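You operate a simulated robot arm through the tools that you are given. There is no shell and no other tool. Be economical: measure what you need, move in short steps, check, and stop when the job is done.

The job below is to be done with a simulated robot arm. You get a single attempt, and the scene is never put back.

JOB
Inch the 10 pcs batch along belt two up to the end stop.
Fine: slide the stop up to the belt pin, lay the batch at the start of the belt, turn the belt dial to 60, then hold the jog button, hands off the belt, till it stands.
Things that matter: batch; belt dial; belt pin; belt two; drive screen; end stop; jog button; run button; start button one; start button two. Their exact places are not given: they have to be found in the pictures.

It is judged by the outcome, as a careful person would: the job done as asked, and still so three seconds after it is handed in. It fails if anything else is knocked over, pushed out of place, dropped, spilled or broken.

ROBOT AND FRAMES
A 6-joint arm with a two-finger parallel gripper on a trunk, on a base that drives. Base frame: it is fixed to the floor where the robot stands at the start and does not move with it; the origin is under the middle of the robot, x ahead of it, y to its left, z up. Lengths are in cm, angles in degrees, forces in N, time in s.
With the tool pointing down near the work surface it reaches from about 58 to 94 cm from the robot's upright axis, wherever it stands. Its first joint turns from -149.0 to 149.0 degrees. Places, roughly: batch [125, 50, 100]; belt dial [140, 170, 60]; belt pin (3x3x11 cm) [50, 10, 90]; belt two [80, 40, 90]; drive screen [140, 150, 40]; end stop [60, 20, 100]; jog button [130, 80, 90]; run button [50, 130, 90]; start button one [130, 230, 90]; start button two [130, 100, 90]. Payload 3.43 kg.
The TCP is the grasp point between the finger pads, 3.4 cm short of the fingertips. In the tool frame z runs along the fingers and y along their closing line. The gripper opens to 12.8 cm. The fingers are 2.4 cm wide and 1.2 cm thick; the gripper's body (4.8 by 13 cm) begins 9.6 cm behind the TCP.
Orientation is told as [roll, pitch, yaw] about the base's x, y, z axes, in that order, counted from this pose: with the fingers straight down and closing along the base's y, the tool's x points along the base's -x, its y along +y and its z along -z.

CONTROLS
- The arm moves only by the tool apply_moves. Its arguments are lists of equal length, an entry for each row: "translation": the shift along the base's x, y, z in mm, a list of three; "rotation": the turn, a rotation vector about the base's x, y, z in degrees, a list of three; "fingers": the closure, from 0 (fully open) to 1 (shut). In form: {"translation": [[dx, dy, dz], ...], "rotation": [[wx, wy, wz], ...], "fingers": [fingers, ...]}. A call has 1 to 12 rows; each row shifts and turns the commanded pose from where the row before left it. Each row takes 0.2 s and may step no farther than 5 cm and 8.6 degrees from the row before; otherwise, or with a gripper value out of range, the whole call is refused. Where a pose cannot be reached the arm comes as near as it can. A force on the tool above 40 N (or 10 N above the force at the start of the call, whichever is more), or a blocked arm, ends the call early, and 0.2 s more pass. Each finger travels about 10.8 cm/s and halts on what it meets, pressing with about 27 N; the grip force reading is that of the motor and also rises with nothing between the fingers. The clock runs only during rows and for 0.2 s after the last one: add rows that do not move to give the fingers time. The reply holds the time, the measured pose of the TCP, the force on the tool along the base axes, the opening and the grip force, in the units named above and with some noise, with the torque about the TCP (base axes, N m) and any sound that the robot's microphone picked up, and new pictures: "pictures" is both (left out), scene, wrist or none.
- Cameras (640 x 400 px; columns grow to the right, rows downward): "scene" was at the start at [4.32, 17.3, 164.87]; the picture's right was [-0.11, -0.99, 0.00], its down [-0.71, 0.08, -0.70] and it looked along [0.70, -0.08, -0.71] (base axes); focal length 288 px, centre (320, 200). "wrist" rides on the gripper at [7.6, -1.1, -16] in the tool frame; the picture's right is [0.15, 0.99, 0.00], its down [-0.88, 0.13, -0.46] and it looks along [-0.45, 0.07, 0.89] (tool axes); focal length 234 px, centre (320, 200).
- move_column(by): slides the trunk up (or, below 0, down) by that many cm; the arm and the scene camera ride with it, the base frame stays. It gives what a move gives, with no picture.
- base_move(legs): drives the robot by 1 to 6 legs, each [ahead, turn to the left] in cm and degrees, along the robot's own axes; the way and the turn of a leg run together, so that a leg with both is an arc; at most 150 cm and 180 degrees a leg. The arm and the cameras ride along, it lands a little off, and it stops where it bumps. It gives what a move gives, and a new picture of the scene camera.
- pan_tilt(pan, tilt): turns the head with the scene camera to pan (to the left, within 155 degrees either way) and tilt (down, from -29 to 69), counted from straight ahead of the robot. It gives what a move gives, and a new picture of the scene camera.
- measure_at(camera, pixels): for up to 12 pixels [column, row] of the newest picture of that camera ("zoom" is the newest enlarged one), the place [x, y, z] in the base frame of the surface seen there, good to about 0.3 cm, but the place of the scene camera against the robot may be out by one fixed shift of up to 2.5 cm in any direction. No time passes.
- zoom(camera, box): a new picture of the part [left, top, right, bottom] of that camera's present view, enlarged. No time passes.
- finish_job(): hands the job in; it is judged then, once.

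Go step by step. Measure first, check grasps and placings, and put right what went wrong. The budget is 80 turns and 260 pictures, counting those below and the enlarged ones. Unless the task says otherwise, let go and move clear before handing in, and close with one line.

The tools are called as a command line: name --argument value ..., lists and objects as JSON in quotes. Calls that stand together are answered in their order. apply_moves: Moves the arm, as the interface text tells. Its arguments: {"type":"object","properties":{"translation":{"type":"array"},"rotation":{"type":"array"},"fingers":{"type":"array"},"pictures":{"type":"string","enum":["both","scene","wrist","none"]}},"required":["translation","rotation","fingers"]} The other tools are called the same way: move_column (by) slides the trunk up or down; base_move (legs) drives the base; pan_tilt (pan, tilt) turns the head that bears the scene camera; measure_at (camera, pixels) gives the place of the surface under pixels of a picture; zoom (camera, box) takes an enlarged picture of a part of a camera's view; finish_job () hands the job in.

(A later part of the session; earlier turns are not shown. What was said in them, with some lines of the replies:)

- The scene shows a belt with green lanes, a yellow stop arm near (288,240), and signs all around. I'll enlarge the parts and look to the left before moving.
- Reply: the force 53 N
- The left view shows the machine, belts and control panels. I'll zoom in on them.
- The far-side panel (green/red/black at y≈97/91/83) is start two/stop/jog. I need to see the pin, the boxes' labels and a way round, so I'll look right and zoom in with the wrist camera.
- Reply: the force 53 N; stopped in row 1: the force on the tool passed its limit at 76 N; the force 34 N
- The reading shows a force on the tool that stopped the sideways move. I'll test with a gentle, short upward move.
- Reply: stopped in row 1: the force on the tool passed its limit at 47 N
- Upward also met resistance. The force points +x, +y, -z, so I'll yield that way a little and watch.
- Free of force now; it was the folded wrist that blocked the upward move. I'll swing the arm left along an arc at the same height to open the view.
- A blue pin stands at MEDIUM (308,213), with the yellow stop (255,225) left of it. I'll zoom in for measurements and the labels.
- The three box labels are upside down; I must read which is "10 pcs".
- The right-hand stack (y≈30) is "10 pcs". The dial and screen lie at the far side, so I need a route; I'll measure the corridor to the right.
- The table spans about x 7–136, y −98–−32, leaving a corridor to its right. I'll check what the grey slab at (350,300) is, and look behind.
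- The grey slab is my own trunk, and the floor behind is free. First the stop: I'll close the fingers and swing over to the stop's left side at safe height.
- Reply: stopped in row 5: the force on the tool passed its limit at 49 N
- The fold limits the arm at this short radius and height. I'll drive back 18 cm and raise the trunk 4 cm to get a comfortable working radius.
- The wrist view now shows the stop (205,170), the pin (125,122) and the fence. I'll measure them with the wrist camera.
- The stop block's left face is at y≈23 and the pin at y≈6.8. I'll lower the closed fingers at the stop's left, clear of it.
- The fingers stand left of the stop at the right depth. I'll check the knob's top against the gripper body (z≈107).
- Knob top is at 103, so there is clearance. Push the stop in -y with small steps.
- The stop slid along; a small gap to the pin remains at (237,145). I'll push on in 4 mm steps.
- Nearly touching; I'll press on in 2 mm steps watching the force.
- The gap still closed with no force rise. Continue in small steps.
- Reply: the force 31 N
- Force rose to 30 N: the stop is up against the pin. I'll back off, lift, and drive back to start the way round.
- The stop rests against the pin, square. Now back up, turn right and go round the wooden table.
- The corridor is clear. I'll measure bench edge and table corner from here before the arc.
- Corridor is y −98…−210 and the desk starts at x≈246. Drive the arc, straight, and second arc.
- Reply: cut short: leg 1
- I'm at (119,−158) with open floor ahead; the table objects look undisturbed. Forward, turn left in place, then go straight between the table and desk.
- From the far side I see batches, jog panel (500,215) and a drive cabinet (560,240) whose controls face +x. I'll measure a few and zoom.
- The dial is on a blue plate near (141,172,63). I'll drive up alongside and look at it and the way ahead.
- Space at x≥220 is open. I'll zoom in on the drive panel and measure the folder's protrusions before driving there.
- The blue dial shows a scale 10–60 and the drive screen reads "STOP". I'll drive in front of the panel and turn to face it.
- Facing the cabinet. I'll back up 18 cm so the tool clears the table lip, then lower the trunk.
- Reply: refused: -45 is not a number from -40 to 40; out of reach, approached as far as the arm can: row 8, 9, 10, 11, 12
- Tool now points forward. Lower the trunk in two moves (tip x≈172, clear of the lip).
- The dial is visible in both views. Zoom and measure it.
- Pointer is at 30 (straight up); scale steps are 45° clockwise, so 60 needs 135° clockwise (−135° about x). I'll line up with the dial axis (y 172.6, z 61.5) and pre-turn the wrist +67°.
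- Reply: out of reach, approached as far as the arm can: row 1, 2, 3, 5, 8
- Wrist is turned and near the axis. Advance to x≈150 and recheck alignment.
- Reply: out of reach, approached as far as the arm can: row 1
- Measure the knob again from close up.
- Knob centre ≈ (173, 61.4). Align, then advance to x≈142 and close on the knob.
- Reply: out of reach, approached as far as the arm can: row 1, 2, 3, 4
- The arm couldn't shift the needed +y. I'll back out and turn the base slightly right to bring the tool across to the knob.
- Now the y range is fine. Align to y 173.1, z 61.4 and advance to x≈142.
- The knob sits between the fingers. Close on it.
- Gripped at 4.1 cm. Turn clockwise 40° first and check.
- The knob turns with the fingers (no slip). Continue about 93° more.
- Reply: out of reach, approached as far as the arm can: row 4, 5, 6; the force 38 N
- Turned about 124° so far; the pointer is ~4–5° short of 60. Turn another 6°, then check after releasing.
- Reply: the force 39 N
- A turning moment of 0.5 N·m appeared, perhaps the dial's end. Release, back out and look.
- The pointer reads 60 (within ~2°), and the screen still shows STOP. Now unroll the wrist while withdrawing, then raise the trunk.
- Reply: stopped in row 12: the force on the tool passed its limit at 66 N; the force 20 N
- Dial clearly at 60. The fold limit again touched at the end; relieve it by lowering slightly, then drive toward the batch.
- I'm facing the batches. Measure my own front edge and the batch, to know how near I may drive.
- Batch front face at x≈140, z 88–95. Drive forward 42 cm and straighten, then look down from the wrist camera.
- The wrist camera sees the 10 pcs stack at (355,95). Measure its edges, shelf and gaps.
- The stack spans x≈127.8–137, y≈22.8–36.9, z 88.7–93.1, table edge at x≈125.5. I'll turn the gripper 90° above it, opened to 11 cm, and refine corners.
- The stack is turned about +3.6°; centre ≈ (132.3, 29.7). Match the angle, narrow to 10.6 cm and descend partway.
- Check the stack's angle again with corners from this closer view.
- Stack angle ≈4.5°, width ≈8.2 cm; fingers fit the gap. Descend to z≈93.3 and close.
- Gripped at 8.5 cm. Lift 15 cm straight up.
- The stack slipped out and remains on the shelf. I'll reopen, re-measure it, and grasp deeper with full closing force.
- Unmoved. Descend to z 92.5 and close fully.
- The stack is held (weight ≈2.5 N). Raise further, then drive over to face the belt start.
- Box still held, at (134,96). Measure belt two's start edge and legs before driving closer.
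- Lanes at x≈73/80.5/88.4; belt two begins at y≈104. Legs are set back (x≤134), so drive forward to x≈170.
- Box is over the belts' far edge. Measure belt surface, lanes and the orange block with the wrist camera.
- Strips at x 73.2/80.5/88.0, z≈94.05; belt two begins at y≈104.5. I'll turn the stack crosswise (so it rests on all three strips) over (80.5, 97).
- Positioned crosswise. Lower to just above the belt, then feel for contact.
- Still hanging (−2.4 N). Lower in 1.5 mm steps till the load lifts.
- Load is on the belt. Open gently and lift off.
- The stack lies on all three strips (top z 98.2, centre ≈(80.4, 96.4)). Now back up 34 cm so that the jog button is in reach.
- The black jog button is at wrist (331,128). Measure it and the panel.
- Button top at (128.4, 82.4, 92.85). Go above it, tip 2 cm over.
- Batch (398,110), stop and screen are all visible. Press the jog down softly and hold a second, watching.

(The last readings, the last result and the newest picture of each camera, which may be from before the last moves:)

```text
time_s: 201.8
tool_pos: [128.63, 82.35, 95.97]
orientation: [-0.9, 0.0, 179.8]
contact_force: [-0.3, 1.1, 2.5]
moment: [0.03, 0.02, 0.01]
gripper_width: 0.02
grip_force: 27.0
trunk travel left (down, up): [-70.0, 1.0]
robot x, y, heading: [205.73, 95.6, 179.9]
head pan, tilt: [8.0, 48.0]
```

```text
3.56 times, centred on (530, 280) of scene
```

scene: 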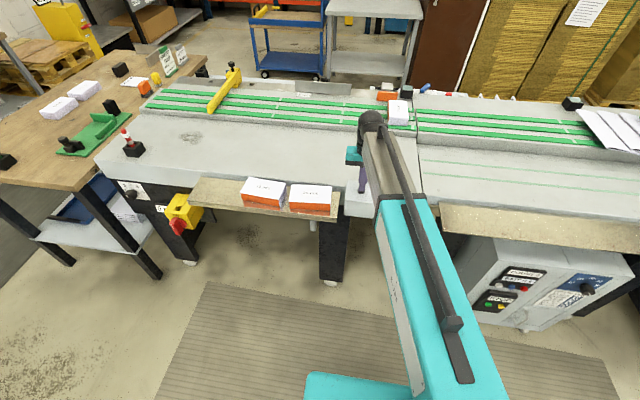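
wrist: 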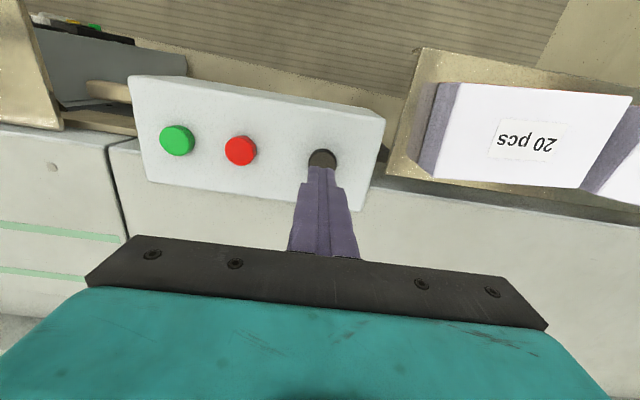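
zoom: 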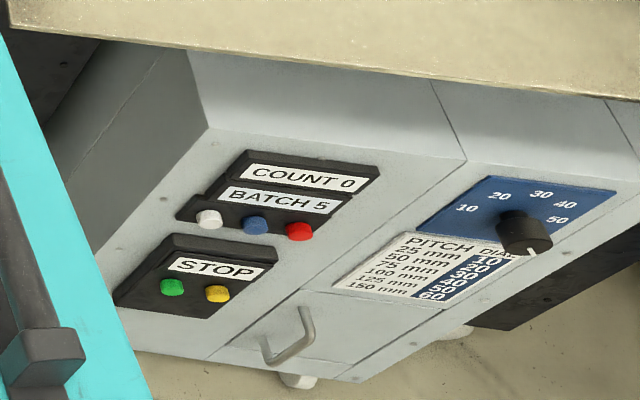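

Light contact (2.5 N) but no motion yet. Press a few mm further and hold.

apply_moves --translation '[[0, 0, -2], [0, 0, -2], [0, 0, -2], [0, 0, 0], [0, 0, 0]]' --rotation '[[0, 0, 0], [0, 0, 0], [0, 0, 0], [0, 0, 0], [0, 0, 0]]' --fingers '[1, 1, 1, 1, 1]' --pictures "scene"

zoom --camera "scene" --box '[440, 230, 620, 330]'

```text
time_s: 203.0
tool_pos: [128.59, 82.42, 95.53]
orientation: [-0.6, -0.1, 179.8]
contact_force: [-11.9, -5.3, 21.8]
moment: [-0.17, 0.35, -0.02]
gripper_width: 0.0
grip_force: 26.5
trunk travel left (down, up): [-70.0, 1.0]
robot x, y, heading: [206.09, 95.63, 179.7]
head pan, tilt: [8.0, 48.0]
heard: click
```

scene: 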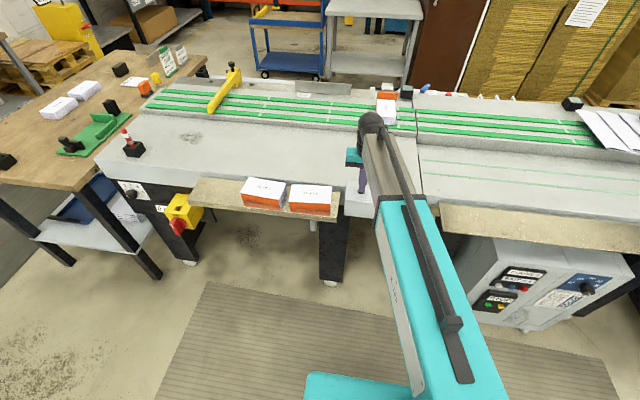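

```text
3.56 times, centred on (530, 280) of scene
```

zoom: 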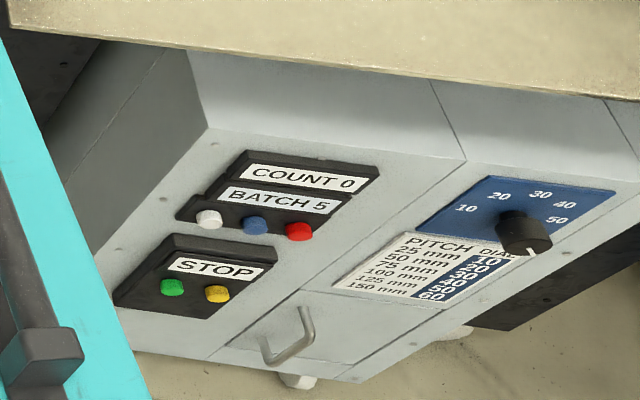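

Click: the batch is moving (398→386). Keep holding.

apply_moves --translation '[[0, 0, 0], [0, 0, 0], [0, 0, 0], [0, 0, 0], [0, 0, 0], [0, 0, 0], [0, 0, 0], [0, 0, 0], [0, 0, 0], [0, 0, 0]]' --rotation '[[0, 0, 0], [0, 0, 0], [0, 0, 0], [0, 0, 0], [0, 0, 0], [0, 0, 0], [0, 0, 0], [0, 0, 0], [0, 0, 0], [0, 0, 0]]' --fingers '[1, 1, 1, 1, 1, 1, 1, 1, 1, 1]' --pictures "scene"

```text
time_s: 205.2
tool_pos: [128.76, 82.38, 95.37]
orientation: [-0.8, -0.1, 179.7]
contact_force: [-11.1, -5.1, 26.6]
moment: [-0.16, 0.4, 0.03]
gripper_width: 0.0
grip_force: 26.6
trunk travel left (down, up): [-70.0, 1.0]
robot x, y, heading: [205.8, 95.27, 180.0]
head pan, tilt: [8.0, 48.0]
```

scene: 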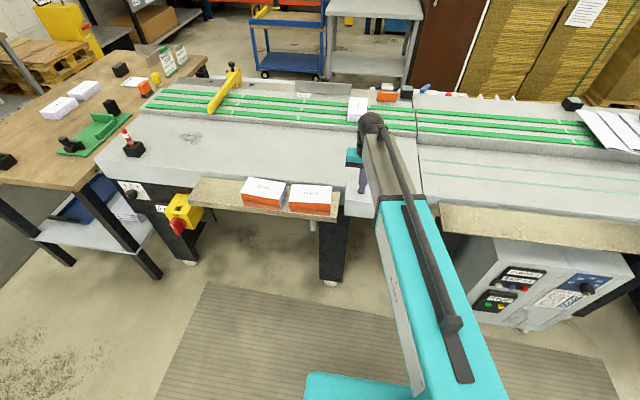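

It moves about 28 px in 2.2 s; it needs roughly 9 s more. Hold on.

apply_moves --translation '[[0, 0, 0], [0, 0, 0], [0, 0, 0], [0, 0, 0], [0, 0, 0], [0, 0, 0], [0, 0, 0], [0, 0, 0], [0, 0, 0], [0, 0, 0], [0, 0, 0], [0, 0, 0]]' --rotation '[[0, 0, 0], [0, 0, 0], [0, 0, 0], [0, 0, 0], [0, 0, 0], [0, 0, 0], [0, 0, 0], [0, 0, 0], [0, 0, 0], [0, 0, 0], [0, 0, 0], [0, 0, 0]]' --fingers '[1, 1, 1, 1, 1, 1, 1, 1, 1, 1, 1, 1]' --pictures "none"

apply_moves --translation '[[0, 0, 0], [0, 0, 0], [0, 0, 0], [0, 0, 0], [0, 0, 0], [0, 0, 0], [0, 0, 0], [0, 0, 0], [0, 0, 0], [0, 0, 0], [0, 0, 0], [0, 0, 0]]' --rotation '[[0, 0, 0], [0, 0, 0], [0, 0, 0], [0, 0, 0], [0, 0, 0], [0, 0, 0], [0, 0, 0], [0, 0, 0], [0, 0, 0], [0, 0, 0], [0, 0, 0], [0, 0, 0]]' --fingers '[1, 1, 1, 1, 1, 1, 1, 1, 1, 1, 1, 1]' --pictures "scene"

zoom --camera "scene" --box '[180, 50, 420, 150]'

```text
time_s: 207.8
tool_pos: [128.77, 82.42, 95.39]
orientation: [-0.7, -0.1, 179.8]
contact_force: [-5.1, -2.3, 24.3]
moment: [-0.13, 0.22, 0.0]
gripper_width: 0.0
grip_force: 27.2
trunk travel left (down, up): [-70.0, 1.0]
robot x, y, heading: [205.6, 95.51, 179.6]
head pan, tilt: [8.0, 48.0]
```

```text
time_s: 210.4
tool_pos: [128.61, 82.42, 95.51]
orientation: [-0.8, -0.1, 179.8]
contact_force: [-3.7, -1.7, 22.8]
moment: [-0.09, 0.14, 0.01]
gripper_width: 0.0
grip_force: 27.3
trunk travel left (down, up): [-70.0, 1.0]
robot x, y, heading: [205.91, 95.59, 179.8]
head pan, tilt: [8.0, 48.0]
```

scene: 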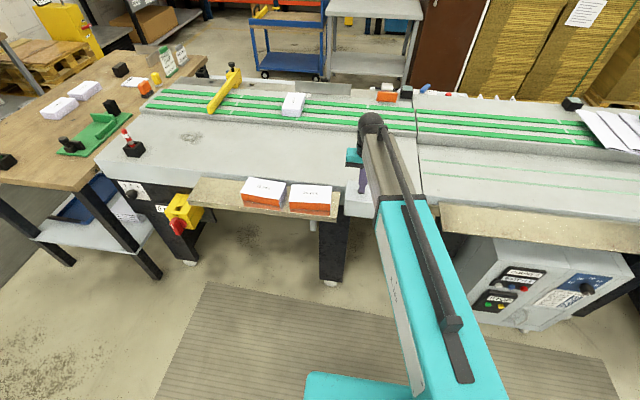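

```text
2.67 times, centred on (300, 100) of scene
```

zoom: 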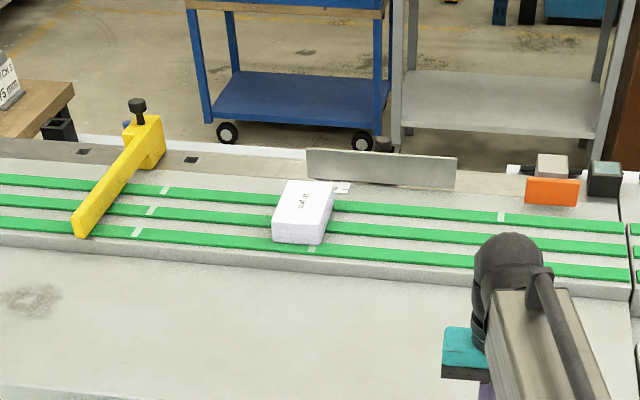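

About 5 s more. Keep holding.

apply_moves --translation '[[0, 0, 0], [0, 0, 0], [0, 0, 0], [0, 0, 0], [0, 0, 0], [0, 0, 0], [0, 0, 0], [0, 0, 0], [0, 0, 0], [0, 0, 0], [0, 0, 0], [0, 0, 0]]' --rotation '[[0, 0, 0], [0, 0, 0], [0, 0, 0], [0, 0, 0], [0, 0, 0], [0, 0, 0], [0, 0, 0], [0, 0, 0], [0, 0, 0], [0, 0, 0], [0, 0, 0], [0, 0, 0]]' --fingers '[1, 1, 1, 1, 1, 1, 1, 1, 1, 1, 1, 1]' --pictures "scene"

zoom --camera "scene" --box '[150, 50, 390, 150]'

```text
time_s: 213.0
tool_pos: [128.81, 82.45, 95.45]
orientation: [-0.7, -0.1, 179.8]
contact_force: [-2.3, -0.1, 22.6]
moment: [-0.08, 0.1, 0.03]
gripper_width: 0.0
grip_force: 26.7
trunk travel left (down, up): [-70.0, 1.0]
robot x, y, heading: [206.09, 95.4, 179.9]
head pan, tilt: [8.0, 48.0]
```

scene: 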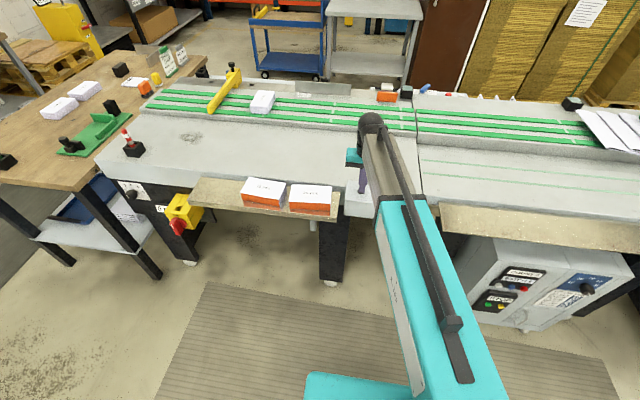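

```text
2.67 times, centred on (270, 100) of scene
```

zoom: 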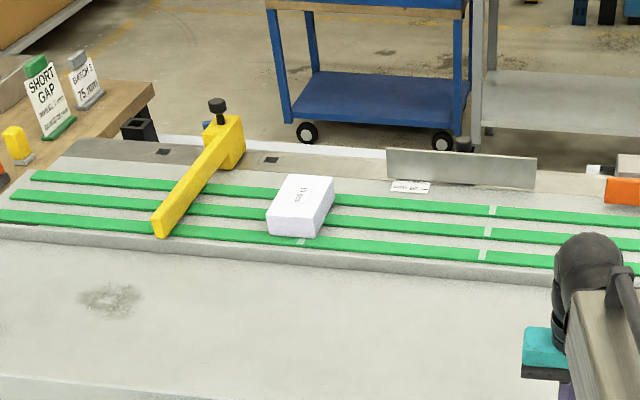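

Close to the stop; hold another 2.6 s.

apply_moves --translation '[[0, 0, 0], [0, 0, 0], [0, 0, 0], [0, 0, 0], [0, 0, 0], [0, 0, 0], [0, 0, 0], [0, 0, 0], [0, 0, 0], [0, 0, 0]]' --rotation '[[0, 0, 0], [0, 0, 0], [0, 0, 0], [0, 0, 0], [0, 0, 0], [0, 0, 0], [0, 0, 0], [0, 0, 0], [0, 0, 0], [0, 0, 0]]' --fingers '[1, 1, 1, 1, 1, 1, 1, 1, 1, 1]' --pictures "scene"

zoom --camera "scene" --box '[150, 50, 390, 150]'

```text
time_s: 215.2
tool_pos: [128.76, 82.42, 95.42]
orientation: [-0.8, -0.1, 179.8]
contact_force: [-0.2, -0.6, 22.5]
moment: [-0.03, 0.07, -0.06]
gripper_width: 0.01
grip_force: 27.0
trunk travel left (down, up): [-70.0, 1.0]
robot x, y, heading: [205.97, 95.69, 179.9]
head pan, tilt: [8.0, 48.0]
```

scene: 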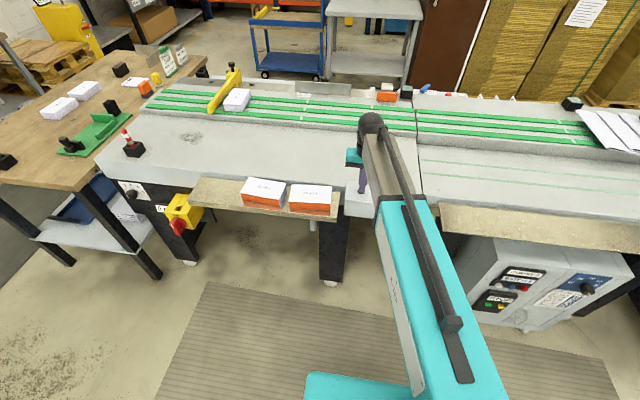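

```text
2.67 times, centred on (270, 100) of scene
```

zoom: 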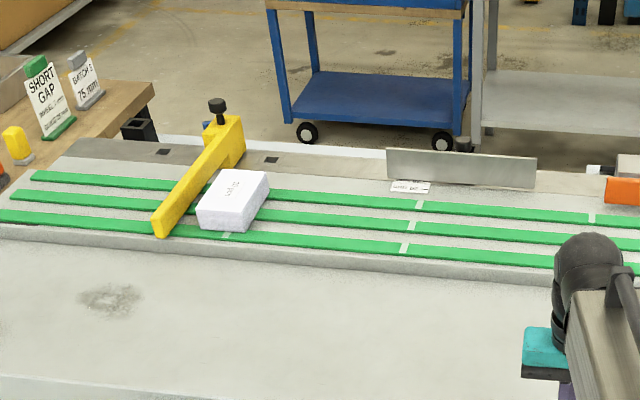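

Almost there (gap ≈ 2 cm). Hold ~0.8 s more and check.

apply_moves --translation '[[0, 0, 0], [0, 0, 0], [0, 0, 0], [0, 0, 0]]' --rotation '[[0, 0, 0], [0, 0, 0], [0, 0, 0], [0, 0, 0]]' --fingers '[1, 1, 1, 1]' --pictures "scene"

zoom --camera "scene" --box '[170, 50, 320, 130]'

```text
time_s: 216.2
tool_pos: [128.73, 82.39, 95.4]
orientation: [-0.8, -0.1, 179.8]
contact_force: [-1.0, -1.1, 22.4]
moment: [-0.07, 0.09, -0.01]
gripper_width: 0.01
grip_force: 26.8
trunk travel left (down, up): [-70.0, 1.0]
robot x, y, heading: [205.56, 95.69, 179.9]
head pan, tilt: [8.0, 48.0]
```

scene: 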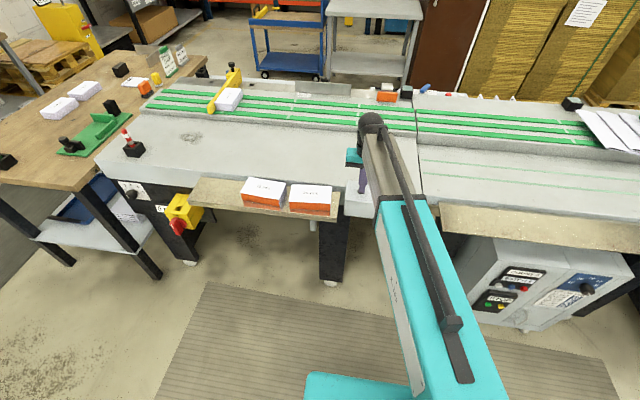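

```text
4.27 times, centred on (245, 90) of scene
```

zoom: 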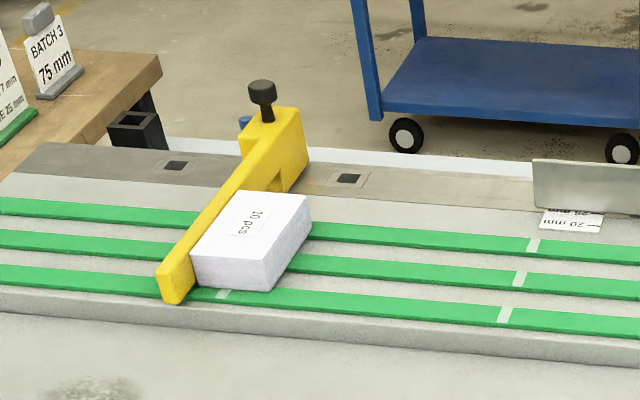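

The stack is at the stop. Hold 0.4 s more to be sure it stands, then release upward.

apply_moves --translation '[[0, 0, 0], [0, 0, 0], [0, 0, 10], [0, 0, 30], [0, 0, 40], [0, 0, 40], [0, 0, 0], [0, 0, 0]]' --rotation '[[0, 0, 0], [0, 0, 0], [0, 0, 0], [0, 0, 0], [0, 0, 0], [0, 0, 0], [0, 0, 0], [0, 0, 0]]' --fingers '[1, 1, 1, 1, 1, 1, 1, 1]' --pictures "scene"

zoom --camera "scene" --box '[170, 50, 320, 130]'

zoom --camera "scene" --box '[440, 230, 620, 330]'

```text
time_s: 218.0
tool_pos: [128.98, 82.46, 107.14]
orientation: [-0.9, 0.1, 179.8]
contact_force: [0.3, 0.2, -0.7]
moment: [0.03, -0.01, 0.0]
gripper_width: 0.01
grip_force: 27.2
trunk travel left (down, up): [-70.0, 1.0]
robot x, y, heading: [205.46, 95.41, 180.0]
head pan, tilt: [8.0, 48.0]
```

scene: 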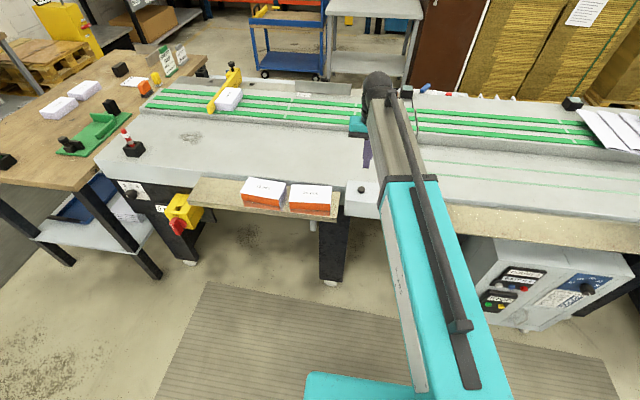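

```text
4.27 times, centred on (245, 90) of scene
```

zoom: 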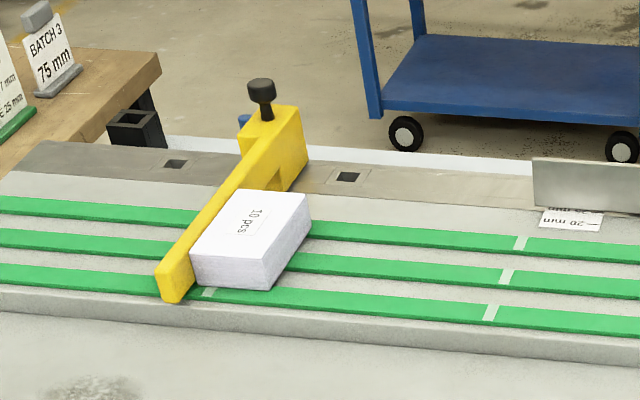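

```text
3.56 times, centred on (530, 280) of scene
```

zoom: 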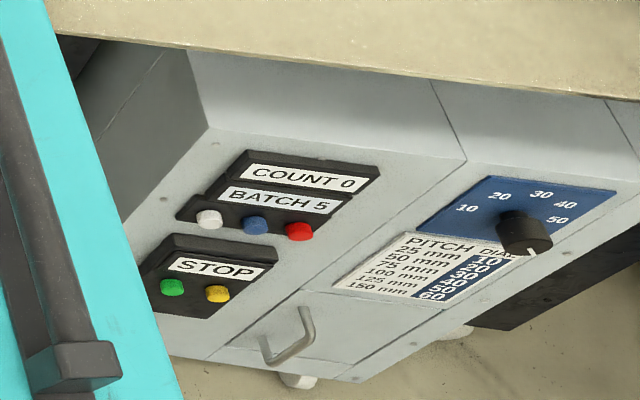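

The stack has stopped against the end stop, with the belt having slipped on under it. The stop still rests on the pin, and the screen reads STOP. One last stillness check.

apply_moves --translation '[[0, 0, 0], [0, 0, 0], [0, 0, 0]]' --rotation '[[0, 0, 0], [0, 0, 0], [0, 0, 0]]' --fingers '[1, 1, 1]' --pictures "scene"

zoom --camera "scene" --box '[170, 50, 320, 130]'

```text
time_s: 218.8
tool_pos: [129.0, 82.57, 107.22]
orientation: [-0.8, 0.0, 179.7]
contact_force: [0.8, -0.3, 0.6]
moment: [0.02, -0.01, 0.03]
gripper_width: 0.02
grip_force: 27.0
trunk travel left (down, up): [-70.0, 1.0]
robot x, y, heading: [205.91, 95.65, 180.0]
head pan, tilt: [8.0, 48.0]
```

scene: 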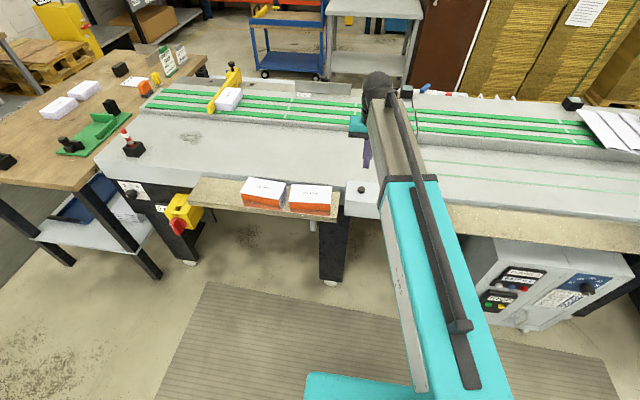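

```text
4.27 times, centred on (245, 90) of scene
5 turns are left
```

zoom: 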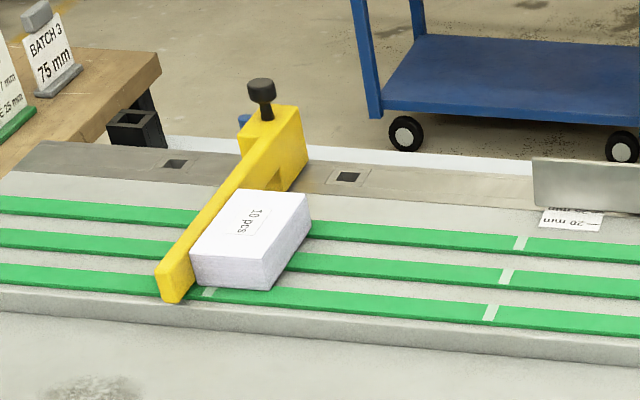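

Nothing is moving: the belt has stopped and the batch sits against the stop, so I'm handing in.

finish_job

```text
The job is handed in.
```

The 10 pcs batch now stands against the end stop on belt two. The stop is up against the belt pin, the dial is at 60, and the jog button is released with the belt at rest.
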